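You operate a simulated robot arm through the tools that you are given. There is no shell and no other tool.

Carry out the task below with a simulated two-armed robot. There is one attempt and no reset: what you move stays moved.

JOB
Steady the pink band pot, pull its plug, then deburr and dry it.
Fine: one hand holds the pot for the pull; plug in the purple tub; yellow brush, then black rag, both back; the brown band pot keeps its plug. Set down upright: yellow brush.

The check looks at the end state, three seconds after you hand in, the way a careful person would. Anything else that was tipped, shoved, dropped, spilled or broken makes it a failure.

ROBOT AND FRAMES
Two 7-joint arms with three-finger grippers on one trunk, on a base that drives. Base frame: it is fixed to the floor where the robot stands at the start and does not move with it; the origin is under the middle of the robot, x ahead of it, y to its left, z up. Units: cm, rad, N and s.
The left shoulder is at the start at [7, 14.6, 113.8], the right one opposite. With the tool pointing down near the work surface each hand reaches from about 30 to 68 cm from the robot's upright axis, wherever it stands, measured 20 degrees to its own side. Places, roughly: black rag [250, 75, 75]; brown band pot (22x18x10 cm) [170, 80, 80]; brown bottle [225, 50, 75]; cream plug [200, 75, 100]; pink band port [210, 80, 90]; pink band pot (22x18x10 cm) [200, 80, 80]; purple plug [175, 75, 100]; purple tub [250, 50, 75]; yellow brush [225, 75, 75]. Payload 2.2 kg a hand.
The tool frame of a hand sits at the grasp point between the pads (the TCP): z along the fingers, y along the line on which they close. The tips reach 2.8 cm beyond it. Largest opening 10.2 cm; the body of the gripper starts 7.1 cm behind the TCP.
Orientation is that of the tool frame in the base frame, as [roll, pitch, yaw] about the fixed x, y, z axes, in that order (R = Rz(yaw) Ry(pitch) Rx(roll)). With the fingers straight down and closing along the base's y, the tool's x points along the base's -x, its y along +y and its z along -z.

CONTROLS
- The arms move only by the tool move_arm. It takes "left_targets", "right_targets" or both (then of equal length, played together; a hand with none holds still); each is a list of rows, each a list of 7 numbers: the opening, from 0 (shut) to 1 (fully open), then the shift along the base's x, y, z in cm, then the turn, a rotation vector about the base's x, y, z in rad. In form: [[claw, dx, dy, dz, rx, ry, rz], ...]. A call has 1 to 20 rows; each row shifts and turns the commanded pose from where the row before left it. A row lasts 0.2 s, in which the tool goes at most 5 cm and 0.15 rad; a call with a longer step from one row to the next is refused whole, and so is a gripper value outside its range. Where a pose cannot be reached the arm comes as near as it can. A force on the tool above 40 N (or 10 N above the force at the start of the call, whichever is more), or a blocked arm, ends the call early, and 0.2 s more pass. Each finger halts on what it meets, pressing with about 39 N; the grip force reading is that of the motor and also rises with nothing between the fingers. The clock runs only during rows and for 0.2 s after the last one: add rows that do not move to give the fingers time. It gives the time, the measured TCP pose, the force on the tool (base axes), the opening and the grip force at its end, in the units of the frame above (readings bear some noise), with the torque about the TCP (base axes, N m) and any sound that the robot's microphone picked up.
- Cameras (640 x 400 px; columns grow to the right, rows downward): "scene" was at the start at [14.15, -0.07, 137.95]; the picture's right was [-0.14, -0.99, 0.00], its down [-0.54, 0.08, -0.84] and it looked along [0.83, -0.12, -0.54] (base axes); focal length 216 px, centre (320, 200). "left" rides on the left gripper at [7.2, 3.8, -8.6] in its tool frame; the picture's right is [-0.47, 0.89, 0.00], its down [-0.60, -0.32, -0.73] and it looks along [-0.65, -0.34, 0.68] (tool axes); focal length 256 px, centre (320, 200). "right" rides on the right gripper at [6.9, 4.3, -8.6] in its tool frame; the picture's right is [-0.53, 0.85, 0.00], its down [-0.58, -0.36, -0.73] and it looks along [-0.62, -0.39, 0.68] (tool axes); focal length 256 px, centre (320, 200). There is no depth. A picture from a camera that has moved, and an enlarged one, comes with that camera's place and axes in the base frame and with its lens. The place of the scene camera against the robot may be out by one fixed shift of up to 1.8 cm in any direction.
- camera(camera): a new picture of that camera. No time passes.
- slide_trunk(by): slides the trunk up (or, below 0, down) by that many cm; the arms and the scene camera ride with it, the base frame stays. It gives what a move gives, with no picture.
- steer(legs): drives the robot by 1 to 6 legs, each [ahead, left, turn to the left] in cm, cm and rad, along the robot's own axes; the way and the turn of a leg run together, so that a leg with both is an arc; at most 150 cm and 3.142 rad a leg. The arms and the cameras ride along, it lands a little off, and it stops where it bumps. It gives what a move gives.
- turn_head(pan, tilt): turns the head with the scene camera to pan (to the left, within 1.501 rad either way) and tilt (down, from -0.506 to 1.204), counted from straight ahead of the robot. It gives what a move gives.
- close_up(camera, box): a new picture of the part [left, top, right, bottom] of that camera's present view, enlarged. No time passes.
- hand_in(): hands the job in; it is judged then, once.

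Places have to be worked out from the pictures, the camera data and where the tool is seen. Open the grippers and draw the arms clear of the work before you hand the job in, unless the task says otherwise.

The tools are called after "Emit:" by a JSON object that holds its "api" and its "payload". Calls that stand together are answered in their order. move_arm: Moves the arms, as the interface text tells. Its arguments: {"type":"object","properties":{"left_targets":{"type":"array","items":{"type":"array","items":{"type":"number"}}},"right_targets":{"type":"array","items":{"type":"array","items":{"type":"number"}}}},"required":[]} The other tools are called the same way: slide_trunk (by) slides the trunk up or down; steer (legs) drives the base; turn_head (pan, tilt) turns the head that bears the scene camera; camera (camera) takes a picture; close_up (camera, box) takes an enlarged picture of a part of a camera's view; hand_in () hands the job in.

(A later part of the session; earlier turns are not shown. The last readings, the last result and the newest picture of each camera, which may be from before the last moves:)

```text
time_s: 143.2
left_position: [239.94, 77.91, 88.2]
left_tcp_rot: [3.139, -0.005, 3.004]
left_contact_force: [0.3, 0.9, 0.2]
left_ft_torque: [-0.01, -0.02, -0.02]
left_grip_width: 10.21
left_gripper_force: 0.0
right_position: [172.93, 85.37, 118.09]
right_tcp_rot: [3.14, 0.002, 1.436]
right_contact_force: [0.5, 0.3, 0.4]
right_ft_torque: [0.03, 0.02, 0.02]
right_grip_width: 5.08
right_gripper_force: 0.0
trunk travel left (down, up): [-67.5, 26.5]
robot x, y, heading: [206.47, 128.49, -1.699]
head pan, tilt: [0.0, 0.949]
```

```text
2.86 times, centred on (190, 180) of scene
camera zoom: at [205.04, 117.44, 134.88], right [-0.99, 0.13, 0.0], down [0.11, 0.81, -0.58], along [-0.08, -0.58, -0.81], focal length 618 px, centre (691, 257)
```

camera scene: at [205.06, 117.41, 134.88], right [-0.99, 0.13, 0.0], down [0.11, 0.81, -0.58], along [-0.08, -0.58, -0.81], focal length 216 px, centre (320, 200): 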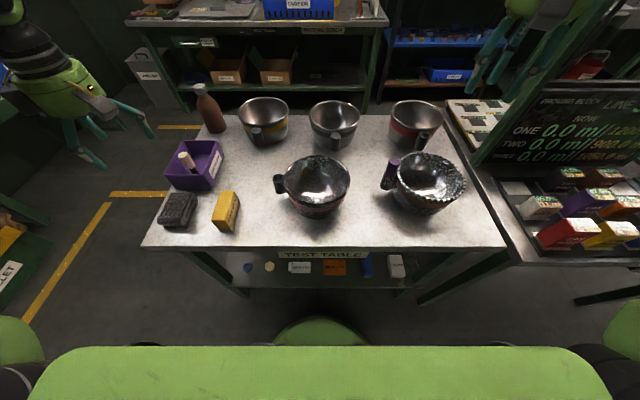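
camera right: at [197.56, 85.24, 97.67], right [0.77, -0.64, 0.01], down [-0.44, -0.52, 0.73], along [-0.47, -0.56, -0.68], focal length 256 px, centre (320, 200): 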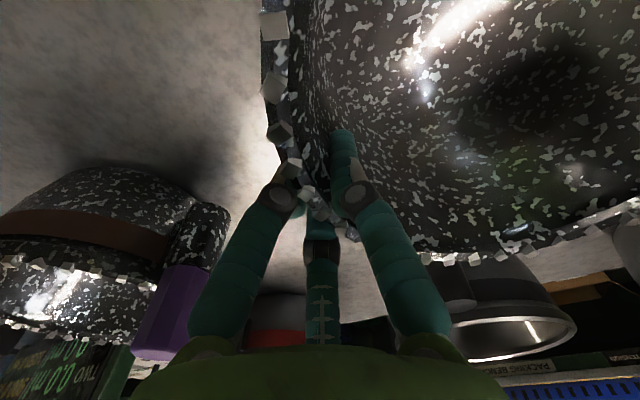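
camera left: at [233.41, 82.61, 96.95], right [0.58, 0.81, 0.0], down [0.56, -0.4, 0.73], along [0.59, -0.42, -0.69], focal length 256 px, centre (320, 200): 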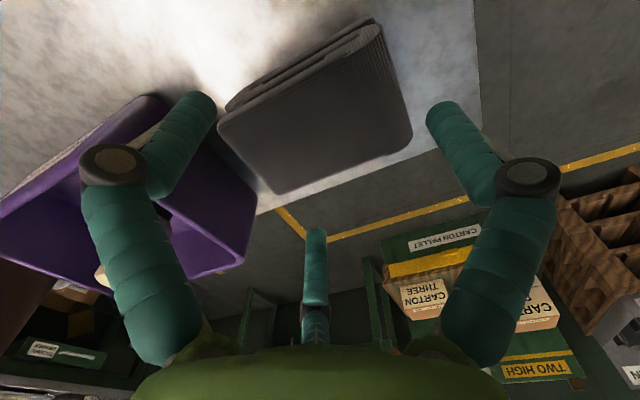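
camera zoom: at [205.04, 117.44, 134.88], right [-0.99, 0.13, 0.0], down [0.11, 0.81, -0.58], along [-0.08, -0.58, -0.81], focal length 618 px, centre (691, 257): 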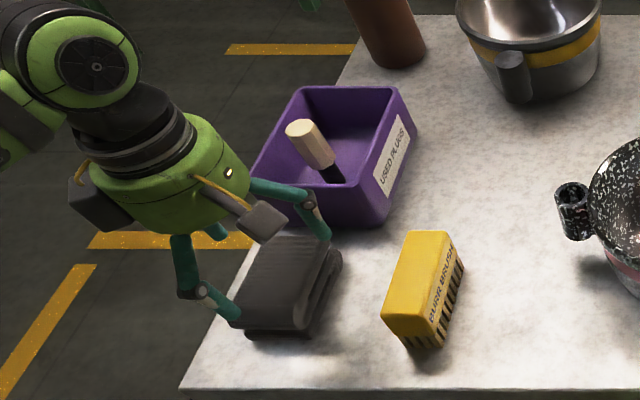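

At 88.2 the rag top's corners give a centre of (239.8, 77.7) and the near end at y≈82.6, so I shift 0.6 cm toward me for finger clearance and go down to TCP 83.8.

Emit:
{"api": "move_arm", "payload": {"left_targets": [[1.0, 0, 0.6, -0.5, 0, 0, 0], [1.0, 0, 0, -1.2, 0, 0, 0], [1.0, 0, 0, -1.2, 0, 0, 0], [1.0, 0, 0, -1.0, 0, 0, 0], [1.0, 0, 0, -0.5, 0, 0, 0], [1.0, 0, 0, 0, 0, 0, 0]]}}

Emit:
{"api": "camera", "payload": {"camera": "left"}}

Emit:
{"api": "close_up", "payload": {"camera": "scene", "box": [120, 130, 260, 250]}}

```text
time_s: 144.6
left_position: [239.88, 78.6, 83.87]
left_tcp_rot: [3.137, -0.005, 3.001]
left_contact_force: [0.0, 0.0, 0.2]
left_ft_torque: [0.01, 0.0, -0.01]
left_grip_width: 10.18
left_gripper_force: 0.0
right_position: [172.99, 85.36, 118.05]
right_tcp_rot: [3.138, 0.004, 1.436]
right_contact_force: [-0.5, -0.3, 0.3]
right_ft_torque: [-0.03, -0.02, 0.0]
right_grip_width: 5.1
right_gripper_force: 0.1
trunk travel left (down, up): [-67.5, 26.5]
robot x, y, heading: [206.08, 128.43, -1.706]
head pan, tilt: [0.0, 0.949]
```

```text
taken
camera left: at [233.35, 83.22, 92.56], right [0.58, 0.81, 0.0], down [0.56, -0.4, 0.73], along [0.59, -0.42, -0.69], focal length 256 px, centre (320, 200)
```

left: 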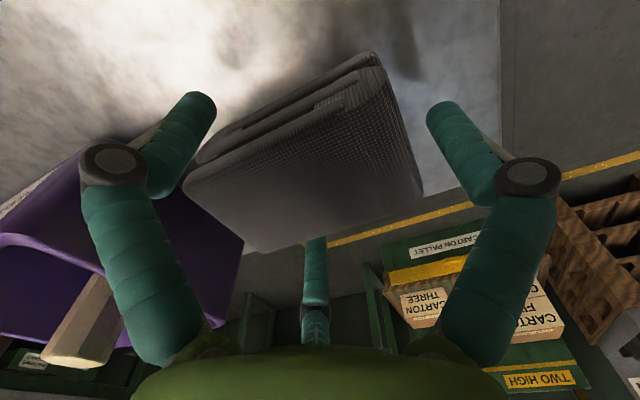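

```text
3.33 times, centred on (190, 190) of scene
camera zoom: at [205.06, 117.42, 134.88], right [-0.99, 0.13, 0.0], down [0.11, 0.81, -0.58], along [-0.08, -0.58, -0.81], focal length 721 px, centre (753, 233)
```

zoom: 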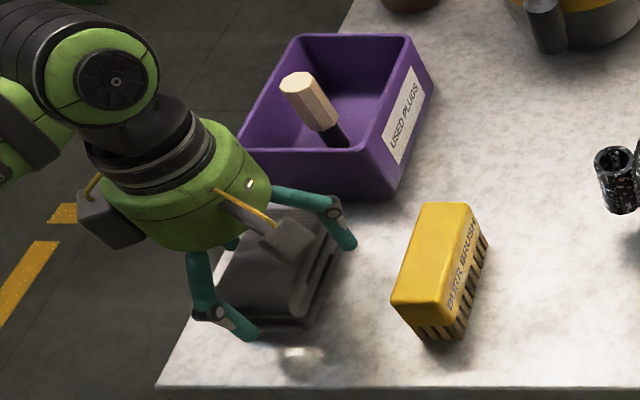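

The fingers stand around the rag without touching. I close gradually.

Emit:
{"api": "move_arm", "payload": {"left_targets": [[0.9, 0, 0, 0, 0, 0, 0], [0.8, 0, 0, 0, 0, 0, 0], [0.72, 0, 0, 0, 0, 0, 0], [0.66, 0, 0, 0, 0, 0, 0], [0.6, 0, 0, 0, 0, 0, 0], [0.55, 0, 0, 0, 0, 0, 0], [0.55, 0, 0, 0, 0, 0, 0]]}}

Emit:
{"api": "camera", "payload": {"camera": "left"}}

Emit:
{"api": "close_up", "payload": {"camera": "scene", "box": [120, 130, 260, 250]}}

```text
time_s: 146.2
left_position: [239.92, 78.57, 84.03]
left_tcp_rot: [3.138, -0.003, 3.002]
left_contact_force: [0.8, 0.8, 4.1]
left_ft_torque: [0.05, -0.04, 0.01]
left_grip_width: 7.42
left_gripper_force: 39.0
right_position: [172.99, 85.45, 118.21]
right_tcp_rot: [3.141, 0.005, 1.437]
right_contact_force: [0.1, 0.2, 0.6]
right_ft_torque: [0.0, -0.01, -0.01]
right_grip_width: 5.11
right_gripper_force: 0.0
trunk travel left (down, up): [-67.5, 26.5]
robot x, y, heading: [206.28, 128.06, -1.709]
head pan, tilt: [0.0, 0.949]
```

```text
taken
camera left: at [233.33, 83.25, 92.62], right [0.58, 0.81, 0.0], down [0.56, -0.4, 0.73], along [0.59, -0.42, -0.69], focal length 256 px, centre (320, 200)
```

left: 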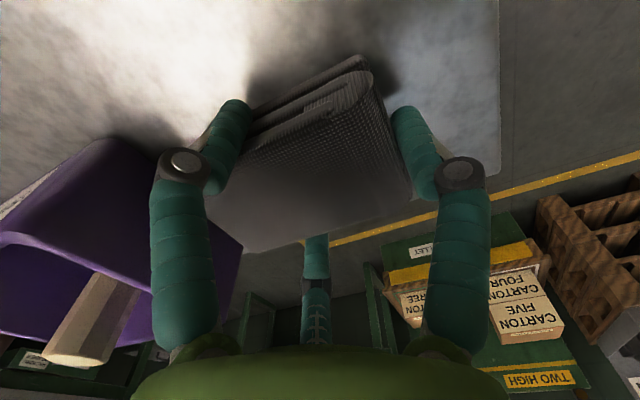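

```text
3.33 times, centred on (190, 190) of scene
camera zoom: at [205.04, 117.48, 134.89], right [-0.99, 0.13, 0.0], down [0.11, 0.81, -0.58], along [-0.08, -0.58, -0.81], focal length 721 px, centre (753, 233)
```

zoom: 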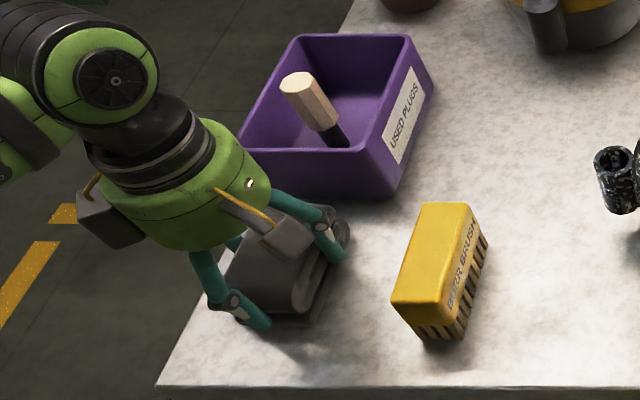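

The rag is gripped (7.4 cm, 39 N). I lift it slowly and check that it comes along.

Emit:
{"api": "move_arm", "payload": {"left_targets": [[0.55, 0, 0, 0.8, 0, 0, 0], [0.55, 0, 0, 1.2, 0, 0, 0], [0.55, 0, 0, 2.0, 0, 0, 0], [0.55, 0, 0, 3.0, 0, 0, 0], [0.55, 0, 0, 4.0, 0, 0, 0], [0.55, 0, 0, 0, 0, 0, 0]]}}

Emit:
{"api": "camera", "payload": {"camera": "left"}}

Emit:
{"api": "close_up", "payload": {"camera": "scene", "box": [100, 90, 280, 250]}}

```text
time_s: 147.6
left_position: [239.72, 78.5, 95.03]
left_tcp_rot: [3.136, -0.006, 3.003]
left_contact_force: [0.0, -1.3, 0.5]
left_ft_torque: [0.0, -0.05, 0.0]
left_grip_width: 7.43
left_gripper_force: 38.8
right_position: [172.9, 85.34, 118.09]
right_tcp_rot: [3.141, 0.003, 1.437]
right_contact_force: [-0.1, -0.4, 0.2]
right_ft_torque: [0.01, 0.0, 0.0]
right_grip_width: 5.1
right_gripper_force: 0.0
trunk travel left (down, up): [-67.5, 26.5]
robot x, y, heading: [206.36, 128.01, -1.706]
head pan, tilt: [0.0, 0.949]
```

```text
taken
camera left: at [233.13, 83.2, 103.68], right [0.58, 0.81, 0.0], down [0.56, -0.4, 0.73], along [0.59, -0.42, -0.69], focal length 256 px, centre (320, 200)
```

left: 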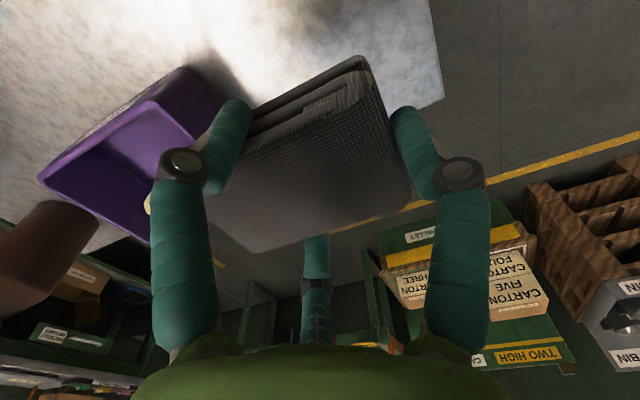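

```text
2.50 times, centred on (190, 170) of scene
camera zoom: at [205.1, 117.38, 134.87], right [-0.99, 0.13, 0.0], down [0.11, 0.81, -0.58], along [-0.08, -0.58, -0.81], focal length 540 px, centre (645, 275)
```

zoom: 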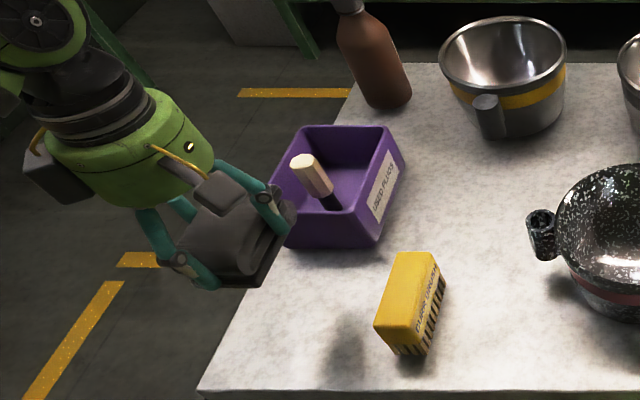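

The rag is held; its underside hangs about 5 cm below the TCP, 2 cm under the fingertips. I carry it high over the brush to the pot's near +x side.

Emit:
{"api": "move_arm", "payload": {"left_targets": [[0.55, -2.0, 0, 3.0, 0, 0, 0], [0.55, -4.0, 0.3, 2.5, 0, 0, 0], [0.55, -4.5, 0.5, 0.5, 0, 0, 0], [0.55, -4.5, 0.5, 0, 0, 0, 0], [0.55, -4.5, 0.5, 0, 0, 0, 0], [0.55, -4.5, 0.5, 0, 0, 0, 0], [0.55, -4.5, 0.5, 0, 0, 0, 0], [0.55, -2.5, 0.4, 0, 0, 0, 0], [0.55, 0, 0, 0, 0, 0, 0]]}}

Emit:
{"api": "camera", "payload": {"camera": "left"}}

Emit:
{"api": "camera", "payload": {"camera": "scene"}}

```text
time_s: 149.6
left_position: [208.94, 81.75, 100.98]
left_tcp_rot: [3.137, -0.005, 3.002]
left_contact_force: [-0.1, -0.7, 0.0]
left_ft_torque: [-0.01, -0.02, 0.0]
left_grip_width: 7.4
left_gripper_force: 39.3
right_position: [172.99, 85.36, 118.19]
right_tcp_rot: [3.14, 0.003, 1.437]
right_contact_force: [0.1, -0.9, -0.1]
right_ft_torque: [0.0, 0.02, 0.0]
right_grip_width: 5.1
right_gripper_force: 0.0
trunk travel left (down, up): [-67.5, 26.5]
robot x, y, heading: [206.44, 128.82, -1.704]
head pan, tilt: [0.0, 0.949]
```

```text
taken
camera left: at [202.35, 86.4, 109.67], right [0.58, 0.81, 0.0], down [0.56, -0.4, 0.73], along [0.59, -0.42, -0.69], focal length 256 px, centre (320, 200)
```

left: 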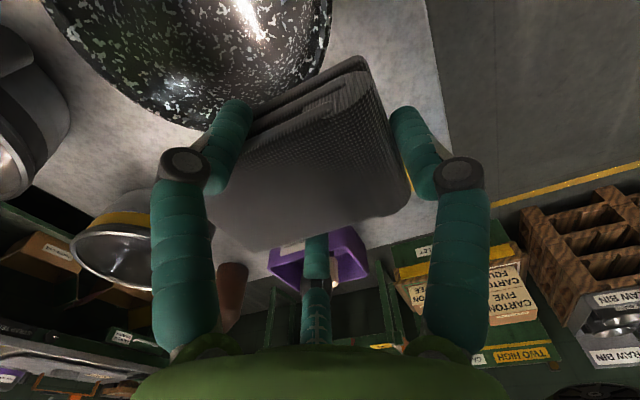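

```text
taken
camera scene: at [205.14, 117.41, 134.88], right [-0.99, 0.13, 0.0], down [0.11, 0.81, -0.58], along [-0.08, -0.58, -0.81], focal length 216 px, centre (320, 200)
```

scene: 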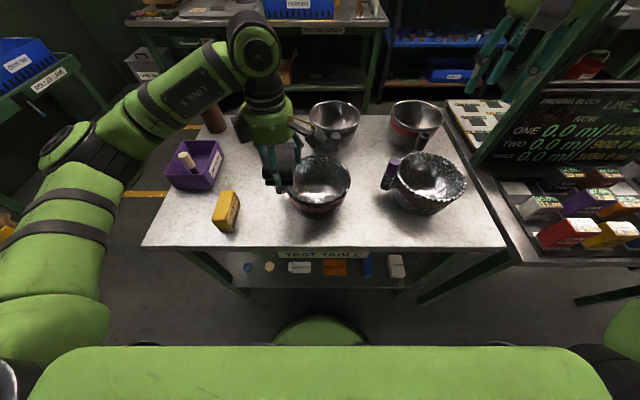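

The rag hangs over the pot's near +x rim. I lower it toward contact, expected near TCP 93.9.

Emit:
{"api": "move_arm", "payload": {"left_targets": [[0.55, 0, 0, -3.0, 0, 0, 0], [0.55, 0, 0, -2.0, 0, 0, 0], [0.55, 0, 0, -1.0, 0, 0, 0], [0.55, 0, 0, -0.5, 0, 0, 0], [0.55, 0, 0, 0, 0, 0, 0]]}}

Emit:
{"api": "close_up", "payload": {"camera": "scene", "box": [230, 110, 390, 230]}}

```text
time_s: 150.8
left_position: [208.82, 81.75, 94.37]
left_tcp_rot: [3.137, -0.004, 3.001]
left_contact_force: [-0.5, -0.2, 0.2]
left_ft_torque: [0.0, 0.0, 0.0]
left_grip_width: 7.39
left_gripper_force: 38.7
right_position: [172.82, 85.5, 118.09]
right_tcp_rot: [3.141, 0.004, 1.435]
right_contact_force: [0.7, -0.4, 0.8]
right_ft_torque: [0.0, 0.02, 0.02]
right_grip_width: 5.08
right_gripper_force: 0.1
trunk travel left (down, up): [-67.5, 26.5]
robot x, y, heading: [206.18, 128.53, -1.709]
head pan, tilt: [0.0, 0.949]
```

```text
3.33 times, centred on (310, 170) of scene
camera zoom: at [205.06, 117.41, 134.88], right [-0.99, 0.13, 0.0], down [0.11, 0.81, -0.58], along [-0.08, -0.58, -0.81], focal length 721 px, centre (353, 300)
```

zoom: 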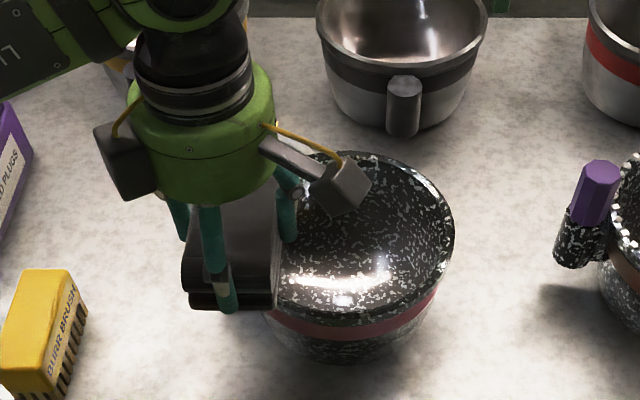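

Emit:
{"api": "move_arm", "payload": {"left_targets": [[0.55, 0, 0, -0.2, 0, 0, 0], [0.55, 0, 0, -0.2, 0, 0, 0], [0.55, 0, 0, 0, 0, 0, 0]]}}

```text
time_s: 151.6
left_position: [208.99, 81.72, 94.01]
left_tcp_rot: [3.136, -0.004, 3.001]
left_contact_force: [0.0, 0.7, -0.5]
left_ft_torque: [0.03, 0.0, -0.02]
left_grip_width: 7.4
left_gripper_force: 38.8
right_position: [172.91, 85.37, 118.04]
right_tcp_rot: [3.14, 0.003, 1.435]
right_contact_force: [-0.2, 0.0, -0.2]
right_ft_torque: [-0.03, 0.01, 0.01]
right_grip_width: 5.1
right_gripper_force: 0.1
trunk travel left (down, up): [-67.5, 26.5]
robot x, y, heading: [206.31, 128.63, -1.709]
head pan, tilt: [0.0, 0.949]
```

Emit:
{"api": "move_arm", "payload": {"left_targets": [[0.55, 0, 0, -0.2, 0, 0, 0], [0.55, 0, 0, -0.15, 0, 0, 0], [0.55, 0, 0, 0, 0, 0, 0]]}}

```text
time_s: 152.4
left_position: [208.99, 81.8, 93.84]
left_tcp_rot: [3.141, -0.005, 3.002]
left_contact_force: [1.7, -2.5, 16.3]
left_ft_torque: [-0.08, 0.24, 0.04]
left_grip_width: 7.43
left_gripper_force: 39.3
right_position: [173.04, 85.37, 118.15]
right_tcp_rot: [-3.141, 0.004, 1.436]
right_contact_force: [-0.4, -0.3, 0.0]
right_ft_torque: [0.0, 0.0, -0.04]
right_grip_width: 5.12
right_gripper_force: 0.0
trunk travel left (down, up): [-67.5, 26.5]
robot x, y, heading: [206.9, 128.31, -1.706]
head pan, tilt: [0.0, 0.949]
```

Contact (16 N, a bit high) at about 35° on the rim. I ease by 0.12 cm and wipe to and fro along this part, then lift a little to look.

Emit:
{"api": "move_arm", "payload": {"left_targets": [[0.55, 0, 0, 0.12, 0, 0, 0], [0.55, 0.2, -0.8, 0, 0, 0, 0], [0.55, 0.1, -0.8, 0, 0, 0, 0], [0.55, -0.1, 0.8, 0, 0, 0, 0], [0.55, -0.2, 0.8, 0, 0, 0, 0], [0.55, 0.2, -0.8, 0, 0, 0, 0], [0.55, 0.1, -0.8, 0, 0, 0, 0], [0.55, -0.1, 0.8, 0, 0, 0, 0], [0.55, -0.2, 0.8, 0, 0, 0, 0]]}}

Emit:
{"api": "move_arm", "payload": {"left_targets": [[0.55, 0, 0, 1.0, 0, 0, 0], [0.55, 0, 0, 3.0, 0, 0, 0], [0.55, 4.0, 0, 2.0, 0, 0, 0], [0.55, 4.0, 0, 0, 0, 0, 0], [0.55, 0, 0, 0, 0, 0, 0]]}}

Emit:
{"api": "close_up", "payload": {"camera": "scene", "box": [265, 145, 365, 225]}}

```text
time_s: 154.4
left_position: [209.01, 81.72, 93.94]
left_tcp_rot: [3.14, -0.004, 3.004]
left_contact_force: [1.6, -3.5, 11.2]
left_ft_torque: [-0.27, -0.03, 0.11]
left_grip_width: 7.38
left_gripper_force: 38.6
right_position: [172.87, 85.47, 118.2]
right_tcp_rot: [3.14, 0.004, 1.436]
right_contact_force: [0.1, -1.1, 0.0]
right_ft_torque: [-0.01, -0.03, 0.02]
right_grip_width: 5.12
right_gripper_force: 0.0
trunk travel left (down, up): [-67.5, 26.5]
robot x, y, heading: [206.17, 128.53, -1.703]
head pan, tilt: [0.0, 0.949]
```

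```text
time_s: 155.6
left_position: [216.68, 81.75, 100.12]
left_tcp_rot: [3.135, -0.004, 3.003]
left_contact_force: [-0.5, 0.0, -0.4]
left_ft_torque: [0.0, -0.05, 0.02]
left_grip_width: 7.39
left_gripper_force: 38.8
right_position: [172.67, 85.41, 118.01]
right_tcp_rot: [3.138, 0.0, 1.436]
right_contact_force: [0.0, 0.2, 0.0]
right_ft_torque: [0.0, -0.03, 0.03]
right_grip_width: 5.1
right_gripper_force: 0.0
trunk travel left (down, up): [-67.5, 26.5]
robot x, y, heading: [206.92, 128.47, -1.705]
head pan, tilt: [0.0, 0.949]
```

```text
5.00 times, centred on (315, 185) of scene
camera zoom: at [204.89, 117.39, 134.87], right [-0.99, 0.14, 0.0], down [0.11, 0.81, -0.58], along [-0.08, -0.58, -0.81], focal length 1081 px, centre (345, 275)
```

zoom: 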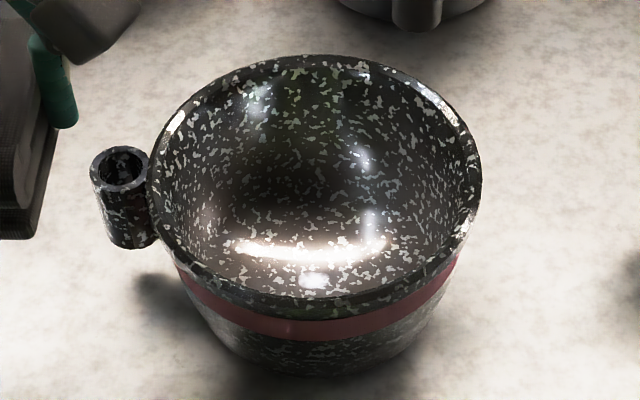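

The pot slid about half a centimetre toward +x with that wipe, so I'll press less from now on. Next is the near side: I bring the rag over it with its centre at about (202, 86).

Emit:
{"api": "move_arm", "payload": {"left_targets": [[0.55, -3.6, 1.33, 0, 0, 0, 0], [0.55, -3.6, 1.33, 0, 0, 0, 0], [0.55, -3.6, 1.33, -1.5, 0, 0, 0], [0.55, -3.6, 1.33, -2.5, 0, 0, 0], [0.55, 0, 0, -1.2, 0, 0, 0], [0.55, 0, 0, -0.5, 0, 0, 0], [0.55, 0, 0, 0, 0, 0, 0]]}}

Emit:
{"api": "move_arm", "payload": {"left_targets": [[0.55, 0, 0, -0.15, 0, 0, 0], [0.55, 0, 0, -0.1, 0, 0, 0], [0.55, 0, 0, 0, 0, 0, 0]]}}

```text
time_s: 157.2
left_position: [202.45, 87.2, 94.05]
left_tcp_rot: [3.135, -0.002, 3.002]
left_contact_force: [0.1, 0.8, -0.4]
left_ft_torque: [-0.03, 0.02, -0.01]
left_grip_width: 7.38
left_gripper_force: 39.2
right_position: [172.89, 85.38, 118.08]
right_tcp_rot: [3.139, 0.004, 1.436]
right_contact_force: [-1.1, 0.6, 0.0]
right_ft_torque: [0.03, -0.02, 0.01]
right_grip_width: 5.11
right_gripper_force: 0.0
trunk travel left (down, up): [-67.5, 26.5]
robot x, y, heading: [206.18, 128.36, -1.71]
head pan, tilt: [0.0, 0.949]
```

```text
time_s: 158.0
left_position: [202.53, 87.1, 94.05]
left_tcp_rot: [3.138, -0.005, 3.003]
left_contact_force: [1.9, 1.0, 6.5]
left_ft_torque: [-0.12, -0.26, 0.04]
left_grip_width: 7.36
left_gripper_force: 38.8
right_position: [172.85, 85.37, 118.23]
right_tcp_rot: [3.14, 0.003, 1.437]
right_contact_force: [-0.7, 0.1, 0.7]
right_ft_torque: [-0.01, 0.03, -0.01]
right_grip_width: 5.1
right_gripper_force: 0.1
trunk travel left (down, up): [-67.5, 26.5]
robot x, y, heading: [206.52, 128.4, -1.706]
head pan, tilt: [0.0, 0.949]
```

About 7 N at roughly 60°. I wipe along the near side in x, to and fro, gently.

Emit:
{"api": "move_arm", "payload": {"left_targets": [[0.55, -0.8, 0.15, 0, 0, 0, 0], [0.55, -0.8, 0.1, 0, 0, 0, 0], [0.55, -0.8, 0, 0, 0, 0, 0], [0.55, 0.8, 0, 0, 0, 0, 0], [0.55, 0.8, -0.1, 0, 0, 0, 0], [0.55, -0.8, 0.1, 0, 0, 0, 0], [0.55, -0.8, 0, 0, 0, 0, 0], [0.55, 0.8, 0, 0, 0, 0, 0], [0.55, 0.8, -0.1, 0, 0, 0, 0], [0.55, -0.8, 0.1, 0, 0, 0, 0], [0.55, -0.8, 0.0, 0, 0, 0, 0]]}}

Emit:
{"api": "close_up", "payload": {"camera": "scene", "box": [250, 120, 390, 230]}}

```text
time_s: 160.4
left_position: [200.22, 87.41, 93.81]
left_tcp_rot: [3.139, -0.004, 3.002]
left_contact_force: [4.0, 0.2, 8.1]
left_ft_torque: [-0.08, -0.18, 0.02]
left_grip_width: 7.39
left_gripper_force: 38.9
right_position: [172.96, 85.49, 118.04]
right_tcp_rot: [3.139, 0.004, 1.438]
right_contact_force: [-1.0, -0.2, 0.3]
right_ft_torque: [0.03, -0.03, 0.03]
right_grip_width: 5.09
right_gripper_force: 0.0
trunk travel left (down, up): [-67.5, 26.5]
robot x, y, heading: [206.19, 128.11, -1.71]
head pan, tilt: [0.0, 0.949]
```

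```text
3.64 times, centred on (320, 175) of scene
camera zoom: at [205.09, 117.54, 134.89], right [-0.99, 0.13, 0.0], down [0.11, 0.81, -0.58], along [-0.08, -0.58, -0.81], focal length 786 px, centre (320, 291)
```

zoom: 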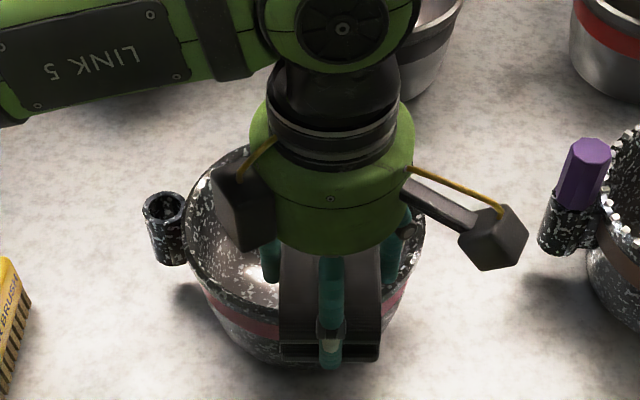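

Now the near −x part: I lift 1.5 cm, move over and touch down again with the rag centre near (194, 83).

Emit:
{"api": "move_arm", "payload": {"left_targets": [[0.55, 0, 0, 1.5, 0, 0, 0], [0.55, -3.0, -1.8, 0, 0, 0, 0], [0.55, -3.1, -1.8, 0, 0, 0, 0], [0.55, 0, 0, -0.9, 0, 0, 0], [0.55, 0, 0, -0.3, 0, 0, 0], [0.55, 0, 0, 0, 0, 0, 0]]}}

Emit:
{"api": "move_arm", "payload": {"left_targets": [[0.55, 0, 0, -0.15, 0, 0, 0], [0.55, 0, 0, -0.1, 0, 0, 0], [0.55, 0, 0, 0, 0, 0, 0]]}}

```text
time_s: 161.8
left_position: [193.9, 83.71, 94.01]
left_tcp_rot: [3.135, -0.002, 3.002]
left_contact_force: [-0.9, 0.0, -0.5]
left_ft_torque: [0.01, 0.0, 0.0]
left_grip_width: 7.38
left_gripper_force: 39.1
right_position: [173.0, 85.44, 118.06]
right_tcp_rot: [3.141, 0.004, 1.436]
right_contact_force: [0.2, 0.8, 0.2]
right_ft_torque: [-0.02, -0.01, 0.02]
right_grip_width: 5.11
right_gripper_force: 0.0
trunk travel left (down, up): [-67.5, 26.5]
robot x, y, heading: [206.4, 128.42, -1.708]
head pan, tilt: [0.0, 0.949]
```

```text
time_s: 162.6
left_position: [194.05, 83.8, 94.01]
left_tcp_rot: [3.138, -0.006, 3.002]
left_contact_force: [0.5, -0.8, 1.2]
left_ft_torque: [-0.09, -0.02, -0.02]
left_grip_width: 7.35
left_gripper_force: 39.2
right_position: [172.88, 85.37, 117.97]
right_tcp_rot: [3.14, 0.004, 1.438]
right_contact_force: [-0.7, -0.5, 0.4]
right_ft_torque: [-0.02, 0.0, -0.02]
right_grip_width: 5.1
right_gripper_force: 0.0
trunk travel left (down, up): [-67.5, 26.5]
robot x, y, heading: [206.44, 128.48, -1.703]
head pan, tilt: [0.0, 0.949]
```

Light touch here near 172°; the far edge of the rag is the lowest. I press slightly more and wipe along the rim toward me through the near −x part and back.

Emit:
{"api": "move_arm", "payload": {"left_targets": [[0.55, 0, 0.6, -0.07, 0, 0, 0], [0.55, 0.1, 0.8, 0, 0, 0, 0], [0.55, 0.2, 0.8, 0, 0, 0, 0], [0.55, 0.3, 0.8, 0, 0, 0, 0], [0.55, 0.4, 0.8, 0, 0, 0, 0], [0.55, -0.4, -0.8, 0, 0, 0, 0], [0.55, -0.3, -0.8, 0, 0, 0, 0], [0.55, 0.3, 0.8, 0, 0, 0, 0], [0.55, 0.4, 0.8, 0, 0, 0, 0], [0.55, -0.4, -0.8, 0, 0, 0, 0], [0.55, -0.3, -0.8, 0, 0, 0, 0]]}}

Emit:
{"api": "close_up", "payload": {"camera": "scene", "box": [250, 120, 390, 230]}}

```text
time_s: 165.0
left_position: [194.41, 86.16, 94.01]
left_tcp_rot: [3.139, -0.005, 3.003]
left_contact_force: [0.9, 2.8, 8.4]
left_ft_torque: [0.07, -0.21, 0.04]
left_grip_width: 7.39
left_gripper_force: 39.0
right_position: [172.95, 85.59, 118.22]
right_tcp_rot: [3.138, 0.006, 1.437]
right_contact_force: [0.0, 0.4, 0.6]
right_ft_torque: [0.0, 0.0, -0.03]
right_grip_width: 5.1
right_gripper_force: 0.0
trunk travel left (down, up): [-67.5, 26.5]
robot x, y, heading: [206.2, 128.47, -1.703]
head pan, tilt: [0.0, 0.949]
```

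```text
3.64 times, centred on (320, 175) of scene
camera zoom: at [205.13, 117.64, 134.91], right [-0.99, 0.13, 0.0], down [0.11, 0.8, -0.58], along [-0.08, -0.58, -0.81], focal length 786 px, centre (320, 291)
```

zoom: 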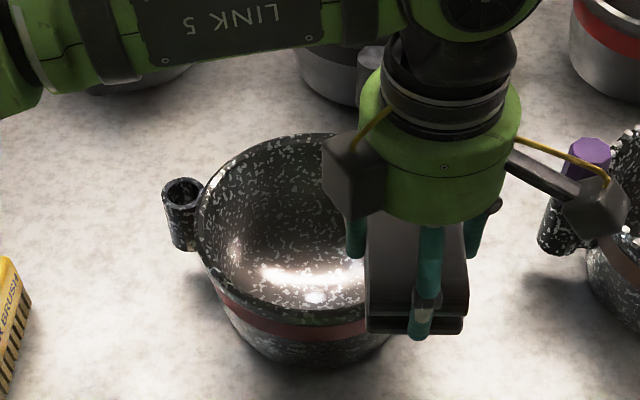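

Next the −x/far part: I lift 1.5 cm and move the rag to TCP about (192.8, 76.8), then touch down.

Emit:
{"api": "move_arm", "payload": {"left_targets": [[0.55, 0, 0, 1.5, 0, 0, 0], [0.55, -0.5, -3.1, 0, 0, 0, 0], [0.55, -0.5, -3.1, 0, 0, 0, 0], [0.55, -0.6, -3.1, 0, 0, 0, 0], [0.55, 0, 0, -0.9, 0, 0, 0], [0.55, 0, 0, -0.4, 0, 0, 0], [0.55, 0, 0, 0, 0, 0, 0]]}}

Emit:
{"api": "move_arm", "payload": {"left_targets": [[0.55, 0, 0, -0.1, 0, 0, 0], [0.55, 0, 0, -0.1, 0, 0, 0], [0.55, 0, 0, 0, 0, 0, 0]]}}

```text
time_s: 166.6
left_position: [192.85, 76.58, 94.13]
left_tcp_rot: [3.135, -0.005, 3.002]
left_contact_force: [0.4, -0.7, -0.9]
left_ft_torque: [-0.01, -0.01, -0.06]
left_grip_width: 7.35
left_gripper_force: 39.0
right_position: [172.9, 85.43, 118.12]
right_tcp_rot: [3.142, 0.003, 1.437]
right_contact_force: [0.0, -0.1, -0.4]
right_ft_torque: [-0.01, -0.02, -0.01]
right_grip_width: 5.11
right_gripper_force: 0.1
trunk travel left (down, up): [-67.5, 26.5]
robot x, y, heading: [206.52, 128.72, -1.702]
head pan, tilt: [0.0, 0.949]
```

```text
time_s: 167.4
left_position: [192.71, 76.69, 94.09]
left_tcp_rot: [3.139, -0.005, 3.001]
left_contact_force: [1.2, -0.5, 1.8]
left_ft_torque: [-0.11, -0.03, -0.05]
left_grip_width: 7.35
left_gripper_force: 39.4
right_position: [172.92, 85.36, 118.14]
right_tcp_rot: [3.14, 0.002, 1.436]
right_contact_force: [0.4, 0.0, 0.6]
right_ft_torque: [0.02, -0.02, 0.0]
right_grip_width: 5.1
right_gripper_force: 0.0
trunk travel left (down, up): [-67.5, 26.5]
robot x, y, heading: [206.63, 127.97, -1.708]
head pan, tilt: [0.0, 0.949]
```

Light contact at about 220°. I press 0.07 cm more and wipe to and fro along this part.

Emit:
{"api": "move_arm", "payload": {"left_targets": [[0.55, -0.1, 0.7, -0.07, 0, 0, 0], [0.55, -0.2, 0.8, 0, 0, 0, 0], [0.55, 0.2, -0.8, 0, 0, 0, 0], [0.55, 0.2, -0.8, 0, 0, 0, 0], [0.55, -0.2, 0.8, 0, 0, 0, 0], [0.55, -0.2, 0.8, 0, 0, 0, 0], [0.55, 0.2, -0.8, 0, 0, 0, 0], [0.55, 0.2, -0.8, 0, 0, 0, 0], [0.55, -0.2, 0.8, 0, 0, 0, 0], [0.55, -0.2, 0.8, 0, 0, 0, 0]]}}

Emit:
{"api": "close_up", "payload": {"camera": "scene", "box": [250, 120, 390, 230]}}

```text
time_s: 169.6
left_position: [192.45, 78.08, 93.69]
left_tcp_rot: [3.138, -0.003, 3.004]
left_contact_force: [2.5, -3.9, 11.7]
left_ft_torque: [-0.43, -0.07, 0.01]
left_grip_width: 7.49
left_gripper_force: 14.5
right_position: [172.87, 85.51, 118.07]
right_tcp_rot: [3.141, 0.003, 1.437]
right_contact_force: [0.0, -0.2, -0.4]
right_ft_torque: [-0.03, 0.0, -0.05]
right_grip_width: 5.11
right_gripper_force: 0.1
trunk travel left (down, up): [-67.5, 26.5]
robot x, y, heading: [206.48, 128.71, -1.706]
head pan, tilt: [0.0, 0.949]
```

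```text
3.64 times, centred on (320, 175) of scene
camera zoom: at [205.13, 117.53, 134.89], right [-0.99, 0.13, 0.0], down [0.11, 0.81, -0.58], along [-0.08, -0.58, -0.81], focal length 786 px, centre (320, 291)
```

zoom: 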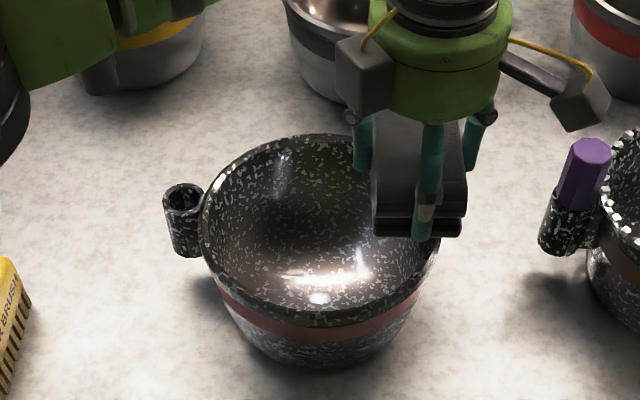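

The grip force reading dropped to 14.5 N, so the rag may have shifted in the fingers. I lift slightly, hold still and look.

Emit:
{"api": "move_arm", "payload": {"left_targets": [[0.5, 0, 0, 0.5, 0, 0, 0], [0.5, 0, 0, 1.0, 0, 0, 0], [0.5, 0, 0, 0, 0, 0, 0]]}}

Emit:
{"api": "camera", "payload": {"camera": "left"}}

Emit:
{"api": "close_up", "payload": {"camera": "scene", "box": [250, 120, 390, 230]}}

```text
time_s: 170.4
left_position: [192.56, 78.16, 95.32]
left_tcp_rot: [3.137, -0.002, 3.003]
left_contact_force: [-0.3, -0.3, 0.3]
left_ft_torque: [0.02, 0.01, 0.03]
left_grip_width: 7.44
left_gripper_force: 17.2
right_position: [172.83, 85.26, 118.21]
right_tcp_rot: [3.14, 0.002, 1.436]
right_contact_force: [0.3, 0.1, -0.1]
right_ft_torque: [-0.01, 0.0, 0.0]
right_grip_width: 5.09
right_gripper_force: 0.1
trunk travel left (down, up): [-67.5, 26.5]
robot x, y, heading: [206.45, 128.4, -1.708]
head pan, tilt: [0.0, 0.949]
```

```text
taken
camera left: at [185.91, 82.78, 103.89], right [0.58, 0.81, 0.0], down [0.56, -0.4, 0.73], along [0.59, -0.42, -0.69], focal length 256 px, centre (320, 200)
```

left: 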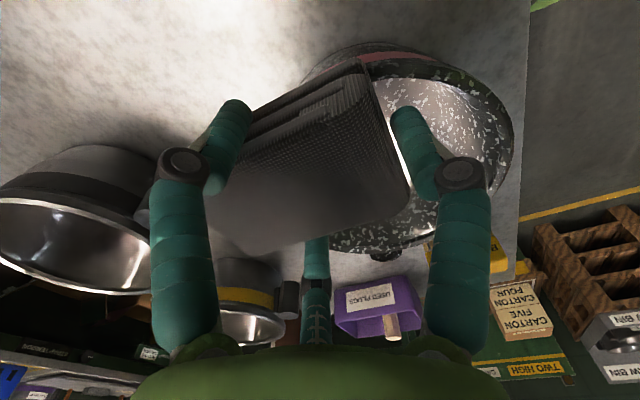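

```text
3.64 times, centred on (320, 175) of scene
camera zoom: at [205.06, 117.38, 134.87], right [-0.99, 0.13, 0.0], down [0.11, 0.81, -0.58], along [-0.08, -0.58, -0.81], focal length 786 px, centre (320, 291)
```

zoom: 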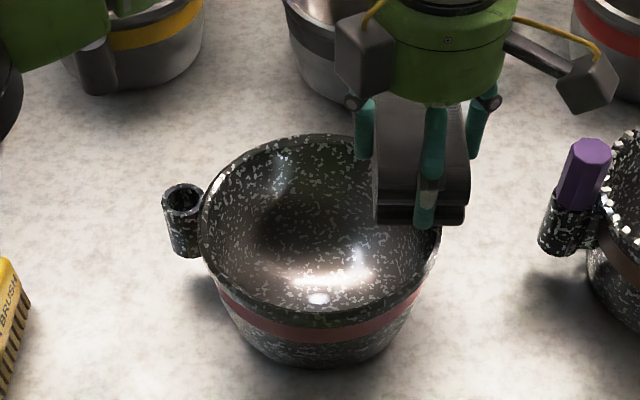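

The rag looks unchanged in the grip, but I tighten the command and wait a moment to see the grip recover.

Emit:
{"api": "move_arm", "payload": {"left_targets": [[0.4, 0, 0, 0, 0, 0, 0], [0.4, 0, 0, 0, 0, 0, 0], [0.4, 0, 0, 0, 0, 0, 0], [0.4, 0, 0, 0, 0, 0, 0]]}}

Emit:
{"api": "close_up", "payload": {"camera": "left", "box": [160, 40, 500, 280]}}

```text
time_s: 171.4
left_position: [192.44, 78.19, 95.3]
left_tcp_rot: [3.137, -0.005, 3.001]
left_contact_force: [0.3, -0.3, -0.7]
left_ft_torque: [-0.02, -0.02, 0.01]
left_grip_width: 7.46
left_gripper_force: 24.9
right_position: [172.9, 85.46, 117.96]
right_tcp_rot: [3.14, 0.004, 1.436]
right_contact_force: [-0.5, 0.1, -0.2]
right_ft_torque: [-0.02, 0.01, 0.01]
right_grip_width: 5.09
right_gripper_force: 0.1
trunk travel left (down, up): [-67.5, 26.5]
robot x, y, heading: [206.5, 128.01, -1.713]
head pan, tilt: [0.0, 0.949]
```

```text
1.67 times, centred on (330, 160) of left
camera zoom: at [185.92, 82.77, 103.92], right [0.58, 0.81, 0.0], down [0.56, -0.4, 0.73], along [0.59, -0.42, -0.69], focal length 427 px, centre (303, 267)
```

zoom: 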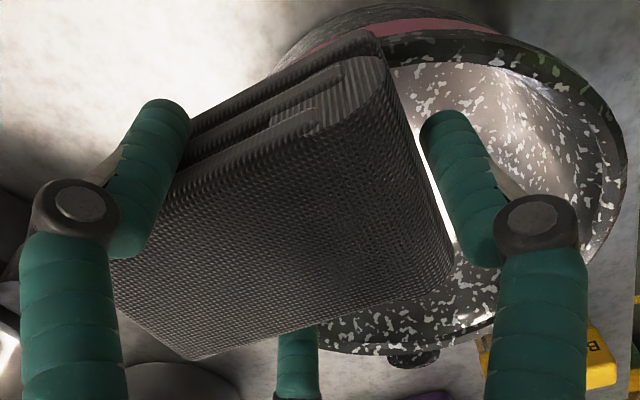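

Grip force is recovering (25 N) and the rag sits as before. I continue carefully to the far side, keeping the rag's far edge near y 67.5, clear of the dark pot's handle.

Emit:
{"api": "move_arm", "payload": {"left_targets": [[0.4, 0, 0, 1.0, 0, 0, 0], [0.4, 2.4, -1.6, 0, 0, 0, 0], [0.4, 2.4, -1.6, 0, 0, 0, 0], [0.4, 2.4, -1.6, 0, 0, 0, 0], [0.4, 0, 0, 0, 0, 0, 0], [0.4, 0, 0, 0, 0, 0, 0]]}}

Emit:
{"api": "camera", "payload": {"camera": "left"}}

Emit:
{"api": "close_up", "payload": {"camera": "scene", "box": [250, 100, 390, 230]}}

```text
time_s: 172.8
left_position: [199.63, 73.24, 96.38]
left_tcp_rot: [3.135, -0.004, 3.003]
left_contact_force: [0.1, 0.2, 0.1]
left_ft_torque: [0.02, 0.01, -0.01]
left_grip_width: 7.42
left_gripper_force: 25.1
right_position: [172.86, 85.35, 118.16]
right_tcp_rot: [3.138, 0.004, 1.436]
right_contact_force: [-0.7, 0.3, 0.2]
right_ft_torque: [-0.01, 0.01, 0.03]
right_grip_width: 5.1
right_gripper_force: 0.1
trunk travel left (down, up): [-67.5, 26.5]
robot x, y, heading: [206.18, 128.48, -1.702]
head pan, tilt: [0.0, 0.949]
```

```text
taken
camera left: at [193.04, 78.02, 105.1], right [0.58, 0.81, 0.0], down [0.56, -0.4, 0.73], along [0.59, -0.42, -0.69], focal length 256 px, centre (320, 200)
```

left: 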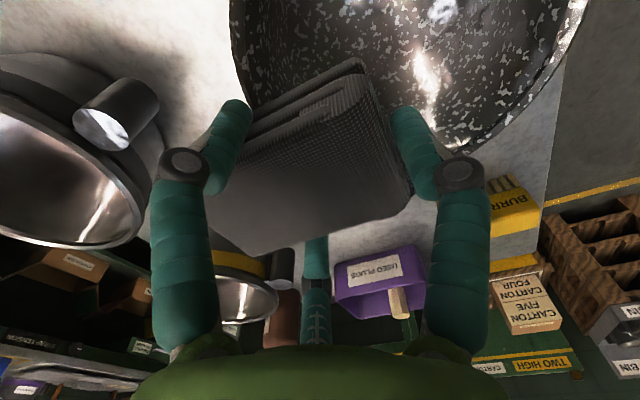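

```text
3.08 times, centred on (320, 165) of scene
camera zoom: at [205.06, 117.41, 134.88], right [-0.99, 0.13, 0.0], down [0.11, 0.81, -0.58], along [-0.08, -0.58, -0.81], focal length 665 px, centre (320, 308)
```

zoom: 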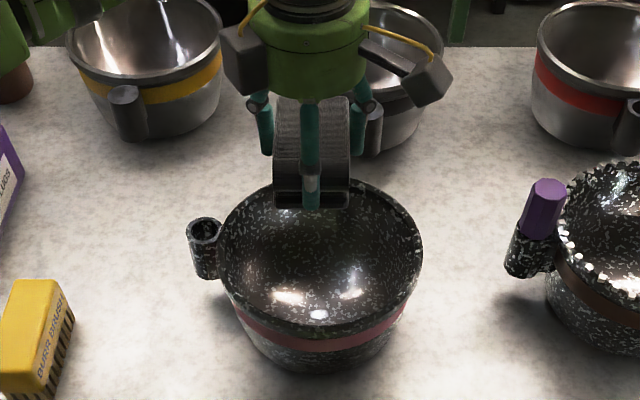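

The rag is over the far rim and clear of the other pots. I lower it to a light touch.

Emit:
{"api": "move_arm", "payload": {"left_targets": [[0.4, 0, 0, -1.5, 0, 0, 0], [0.4, 0, 0, -0.7, 0, 0, 0], [0.4, 0, 0, -0.2, 0, 0, 0], [0.4, 0, 0, 0, 0, 0, 0]]}}

Emit:
{"api": "move_arm", "payload": {"left_targets": [[0.4, 0, 0, -0.1, 0, 0, 0], [0.4, 0, 0, 0, 0, 0, 0]]}}

```text
time_s: 173.8
left_position: [199.72, 73.33, 93.97]
left_tcp_rot: [3.136, -0.005, 3.003]
left_contact_force: [0.4, 0.1, -0.8]
left_ft_torque: [-0.03, 0.0, 0.01]
left_grip_width: 7.42
left_gripper_force: 24.6
right_position: [172.88, 85.36, 118.05]
right_tcp_rot: [3.138, 0.004, 1.435]
right_contact_force: [-0.2, 1.0, 0.1]
right_ft_torque: [-0.02, 0.0, 0.01]
right_grip_width: 5.1
right_gripper_force: 0.1
trunk travel left (down, up): [-67.5, 26.5]
robot x, y, heading: [206.47, 128.32, -1.706]
head pan, tilt: [0.0, 0.949]
```

```text
time_s: 174.4
left_position: [199.66, 73.28, 93.72]
left_tcp_rot: [3.137, -0.006, 3.002]
left_contact_force: [0.0, 0.3, -0.1]
left_ft_torque: [-0.01, 0.02, -0.01]
left_grip_width: 7.45
left_gripper_force: 25.0
right_position: [172.83, 85.39, 118.02]
right_tcp_rot: [3.141, 0.003, 1.437]
right_contact_force: [-0.5, 0.4, -0.5]
right_ft_torque: [0.02, -0.01, -0.01]
right_grip_width: 5.11
right_gripper_force: 0.0
trunk travel left (down, up): [-67.5, 26.5]
robot x, y, heading: [206.56, 128.52, -1.704]
head pan, tilt: [0.0, 0.949]
```

Emit:
{"api": "move_arm", "payload": {"left_targets": [[0.4, 0, 0, -0.12, 0, 0, 0], [0.4, 0, 0, -0.08, 0, 0, 0], [0.4, 0, 0, 0, 0, 0, 0]]}}

```text
time_s: 175.2
left_position: [199.74, 73.36, 93.82]
left_tcp_rot: [3.141, -0.006, 3.006]
left_contact_force: [1.5, -3.4, 11.5]
left_ft_torque: [-0.42, -0.26, -0.04]
left_grip_width: 7.44
left_gripper_force: 24.1
right_position: [172.92, 85.47, 118.14]
right_tcp_rot: [3.139, 0.003, 1.436]
right_contact_force: [0.2, 0.3, -0.2]
right_ft_torque: [0.01, -0.03, 0.0]
right_grip_width: 5.1
right_gripper_force: 0.0
trunk travel left (down, up): [-67.5, 26.5]
robot x, y, heading: [206.19, 128.39, -1.706]
head pan, tilt: [0.0, 0.949]
```

11 N on the far part; I ease 0.06 cm and wipe along x there, to and fro.

Emit:
{"api": "move_arm", "payload": {"left_targets": [[0.4, 0.7, 0, 0.06, 0, 0, 0], [0.4, 0.8, 0, 0, 0, 0, 0], [0.4, -0.8, 0, 0, 0, 0, 0], [0.4, -0.8, 0, 0, 0, 0, 0], [0.4, -0.8, 0, 0, 0, 0, 0], [0.4, 0.8, 0, 0, 0, 0, 0], [0.4, 0.8, 0, 0, 0, 0, 0], [0.4, 0.8, 0, 0, 0, 0, 0], [0.4, -0.8, 0, 0, 0, 0, 0], [0.4, -0.8, 0, 0, 0, 0, 0], [0.4, 0.8, 0, 0, 0, 0, 0], [0.4, 0.8, 0, 0, 0, 0, 0]]}}

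Emit:
{"api": "close_up", "payload": {"camera": "scene", "box": [250, 100, 390, 230]}}

```text
time_s: 177.8
left_position: [201.15, 73.43, 93.65]
left_tcp_rot: [3.138, -0.007, 3.002]
left_contact_force: [-4.1, 0.6, 8.9]
left_ft_torque: [-0.26, 0.13, -0.08]
left_grip_width: 7.44
left_gripper_force: 24.8
right_position: [172.93, 85.5, 118.07]
right_tcp_rot: [3.139, 0.004, 1.436]
right_contact_force: [0.9, -0.5, -0.3]
right_ft_torque: [-0.01, 0.02, 0.01]
right_grip_width: 5.08
right_gripper_force: 0.1
trunk travel left (down, up): [-67.5, 26.5]
robot x, y, heading: [206.1, 128.77, -1.706]
head pan, tilt: [0.0, 0.949]
```

```text
3.08 times, centred on (320, 165) of scene
camera zoom: at [205.09, 117.58, 134.89], right [-0.99, 0.13, 0.0], down [0.11, 0.8, -0.58], along [-0.08, -0.58, -0.81], focal length 665 px, centre (320, 308)
```

zoom: 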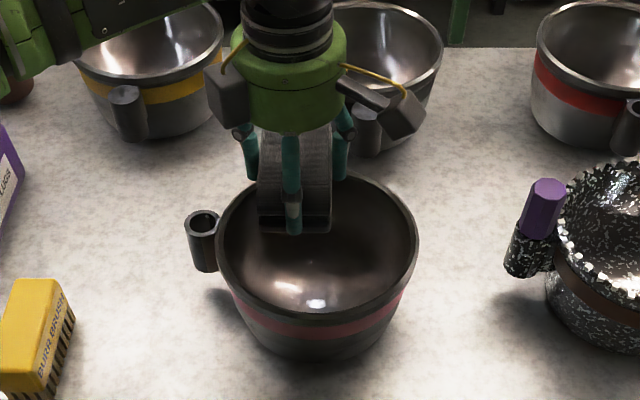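

The white speckles (the wetness) have vanished from the whole pot during this wipe. I lift the rag clear and zoom to confirm.

Emit:
{"api": "move_arm", "payload": {"left_targets": [[0.4, 0, 0, 1.0, 0, 0, 0], [0.4, 0, 0, 3.0, 0, 0, 0], [0.4, 3.0, 2.0, 3.0, 0, 0, 0], [0.4, 4.0, 1.5, 0, 0, 0, 0], [0.4, 4.0, 1.0, 0, 0, 0, 0], [0.4, 0, 0, 0, 0, 0, 0]]}}

Emit:
{"api": "close_up", "payload": {"camera": "scene", "box": [265, 145, 365, 225]}}

Emit:
{"api": "camera", "payload": {"camera": "scene"}}

Emit:
{"api": "camera", "payload": {"camera": "left"}}

```text
time_s: 179.2
left_position: [212.21, 77.84, 100.55]
left_tcp_rot: [3.138, -0.003, 3.003]
left_contact_force: [-0.6, 0.2, -0.8]
left_ft_torque: [0.03, 0.0, 0.0]
left_grip_width: 7.42
left_gripper_force: 24.9
right_position: [172.9, 85.4, 118.02]
right_tcp_rot: [3.14, 0.004, 1.437]
right_contact_force: [-0.5, 0.4, -0.3]
right_ft_torque: [-0.03, -0.02, 0.07]
right_grip_width: 5.09
right_gripper_force: 0.0
trunk travel left (down, up): [-67.5, 26.5]
robot x, y, heading: [205.95, 128.18, -1.709]
head pan, tilt: [0.0, 0.949]
```

```text
5.00 times, centred on (315, 185) of scene
camera zoom: at [204.97, 117.4, 134.87], right [-0.99, 0.13, 0.0], down [0.11, 0.81, -0.58], along [-0.08, -0.58, -0.81], focal length 1081 px, centre (345, 275)
```

zoom: 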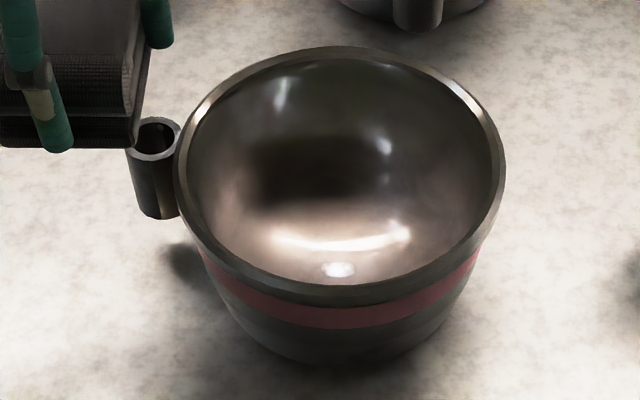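

```text
taken
camera scene: at [204.97, 117.4, 134.87], right [-0.99, 0.13, 0.0], down [0.11, 0.81, -0.58], along [-0.08, -0.58, -0.81], focal length 216 px, centre (320, 200)
```

scene: 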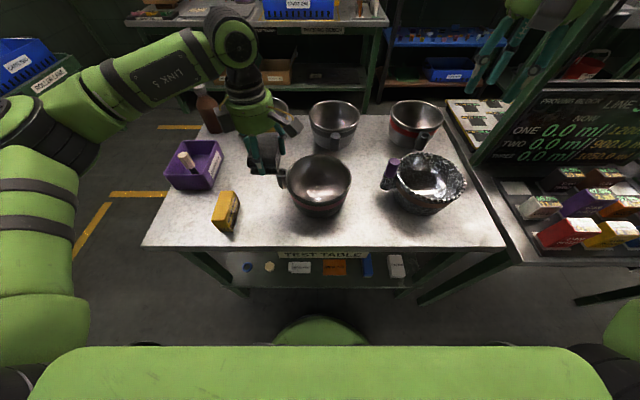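

```text
taken
camera left: at [205.64, 82.53, 109.27], right [0.58, 0.81, 0.0], down [0.56, -0.4, 0.73], along [0.59, -0.42, -0.69], focal length 256 px, centre (320, 200)
```

left: 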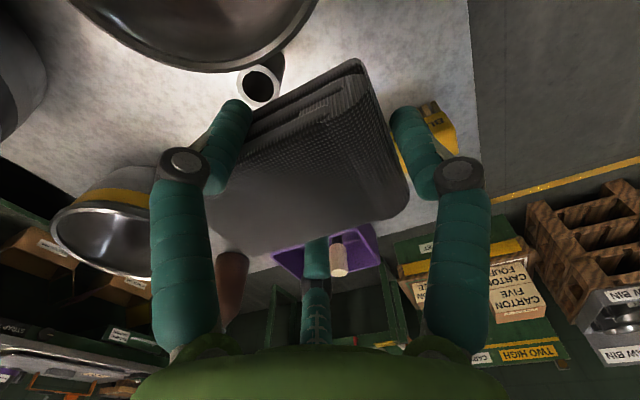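

The pot is now smooth and dry, like the finished metal pots. I carry the rag back high over the brush to its place at (239.9, 78.6).

Emit:
{"api": "move_arm", "payload": {"left_targets": [[0.4, 3.95, 0.1, 0, 0, 0, 0], [0.4, 3.95, 0.1, 0, 0, 0, 0], [0.4, 3.95, 0.1, 0, 0, 0, 0], [0.4, 3.95, 0.1, 0, 0, 0, 0], [0.4, 3.95, 0.1, 0, 0, 0, 0], [0.4, 3.95, 0.1, 0, 0, 0, 0], [0.4, 3.95, 0.1, 0, 0, 0, 0], [0.4, 0, 0, -3.5, 0, 0, 0], [0.4, 0, 0, -4.0, 0, 0, 0], [0.4, 0, 0, -3.5, 0, 0, 0], [0.4, 0, 0, 0, 0, 0, 0]]}}

Emit:
{"api": "camera", "payload": {"camera": "left"}}

Emit:
{"api": "close_up", "payload": {"camera": "scene", "box": [120, 110, 280, 250]}}

```text
time_s: 181.6
left_position: [239.96, 78.66, 89.66]
left_tcp_rot: [3.135, -0.005, 3.002]
left_contact_force: [0.9, -1.0, -1.1]
left_ft_torque: [0.02, 0.03, 0.0]
left_grip_width: 7.44
left_gripper_force: 24.9
right_position: [172.81, 85.38, 118.18]
right_tcp_rot: [3.141, 0.003, 1.436]
right_contact_force: [0.1, -0.2, 0.6]
right_ft_torque: [-0.04, 0.0, -0.01]
right_grip_width: 5.09
right_gripper_force: 0.0
trunk travel left (down, up): [-67.5, 26.5]
robot x, y, heading: [206.44, 128.21, -1.706]
head pan, tilt: [0.0, 0.949]
```

```text
taken
camera left: at [233.36, 83.3, 98.23], right [0.58, 0.81, 0.0], down [0.56, -0.4, 0.73], along [0.59, -0.42, -0.69], focal length 256 px, centre (320, 200)
```

left: 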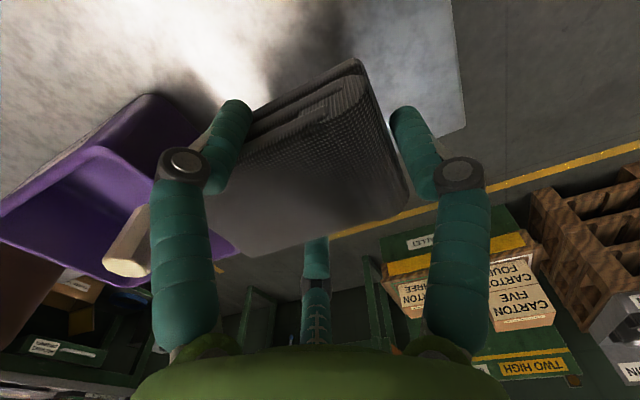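

```text
2.86 times, centred on (200, 180) of scene
camera zoom: at [205.02, 117.42, 134.88], right [-0.99, 0.13, 0.0], down [0.11, 0.81, -0.58], along [-0.08, -0.58, -0.81], focal length 618 px, centre (663, 257)
```

zoom: 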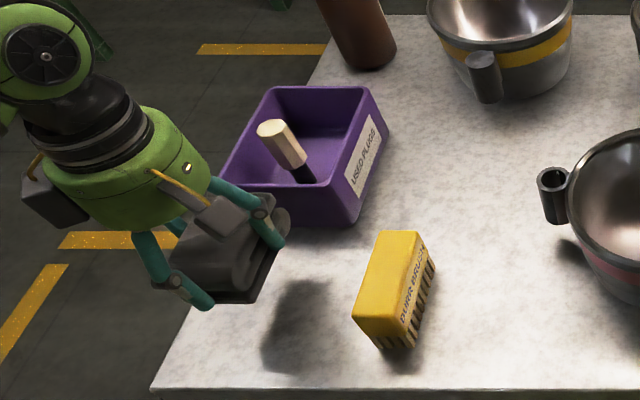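

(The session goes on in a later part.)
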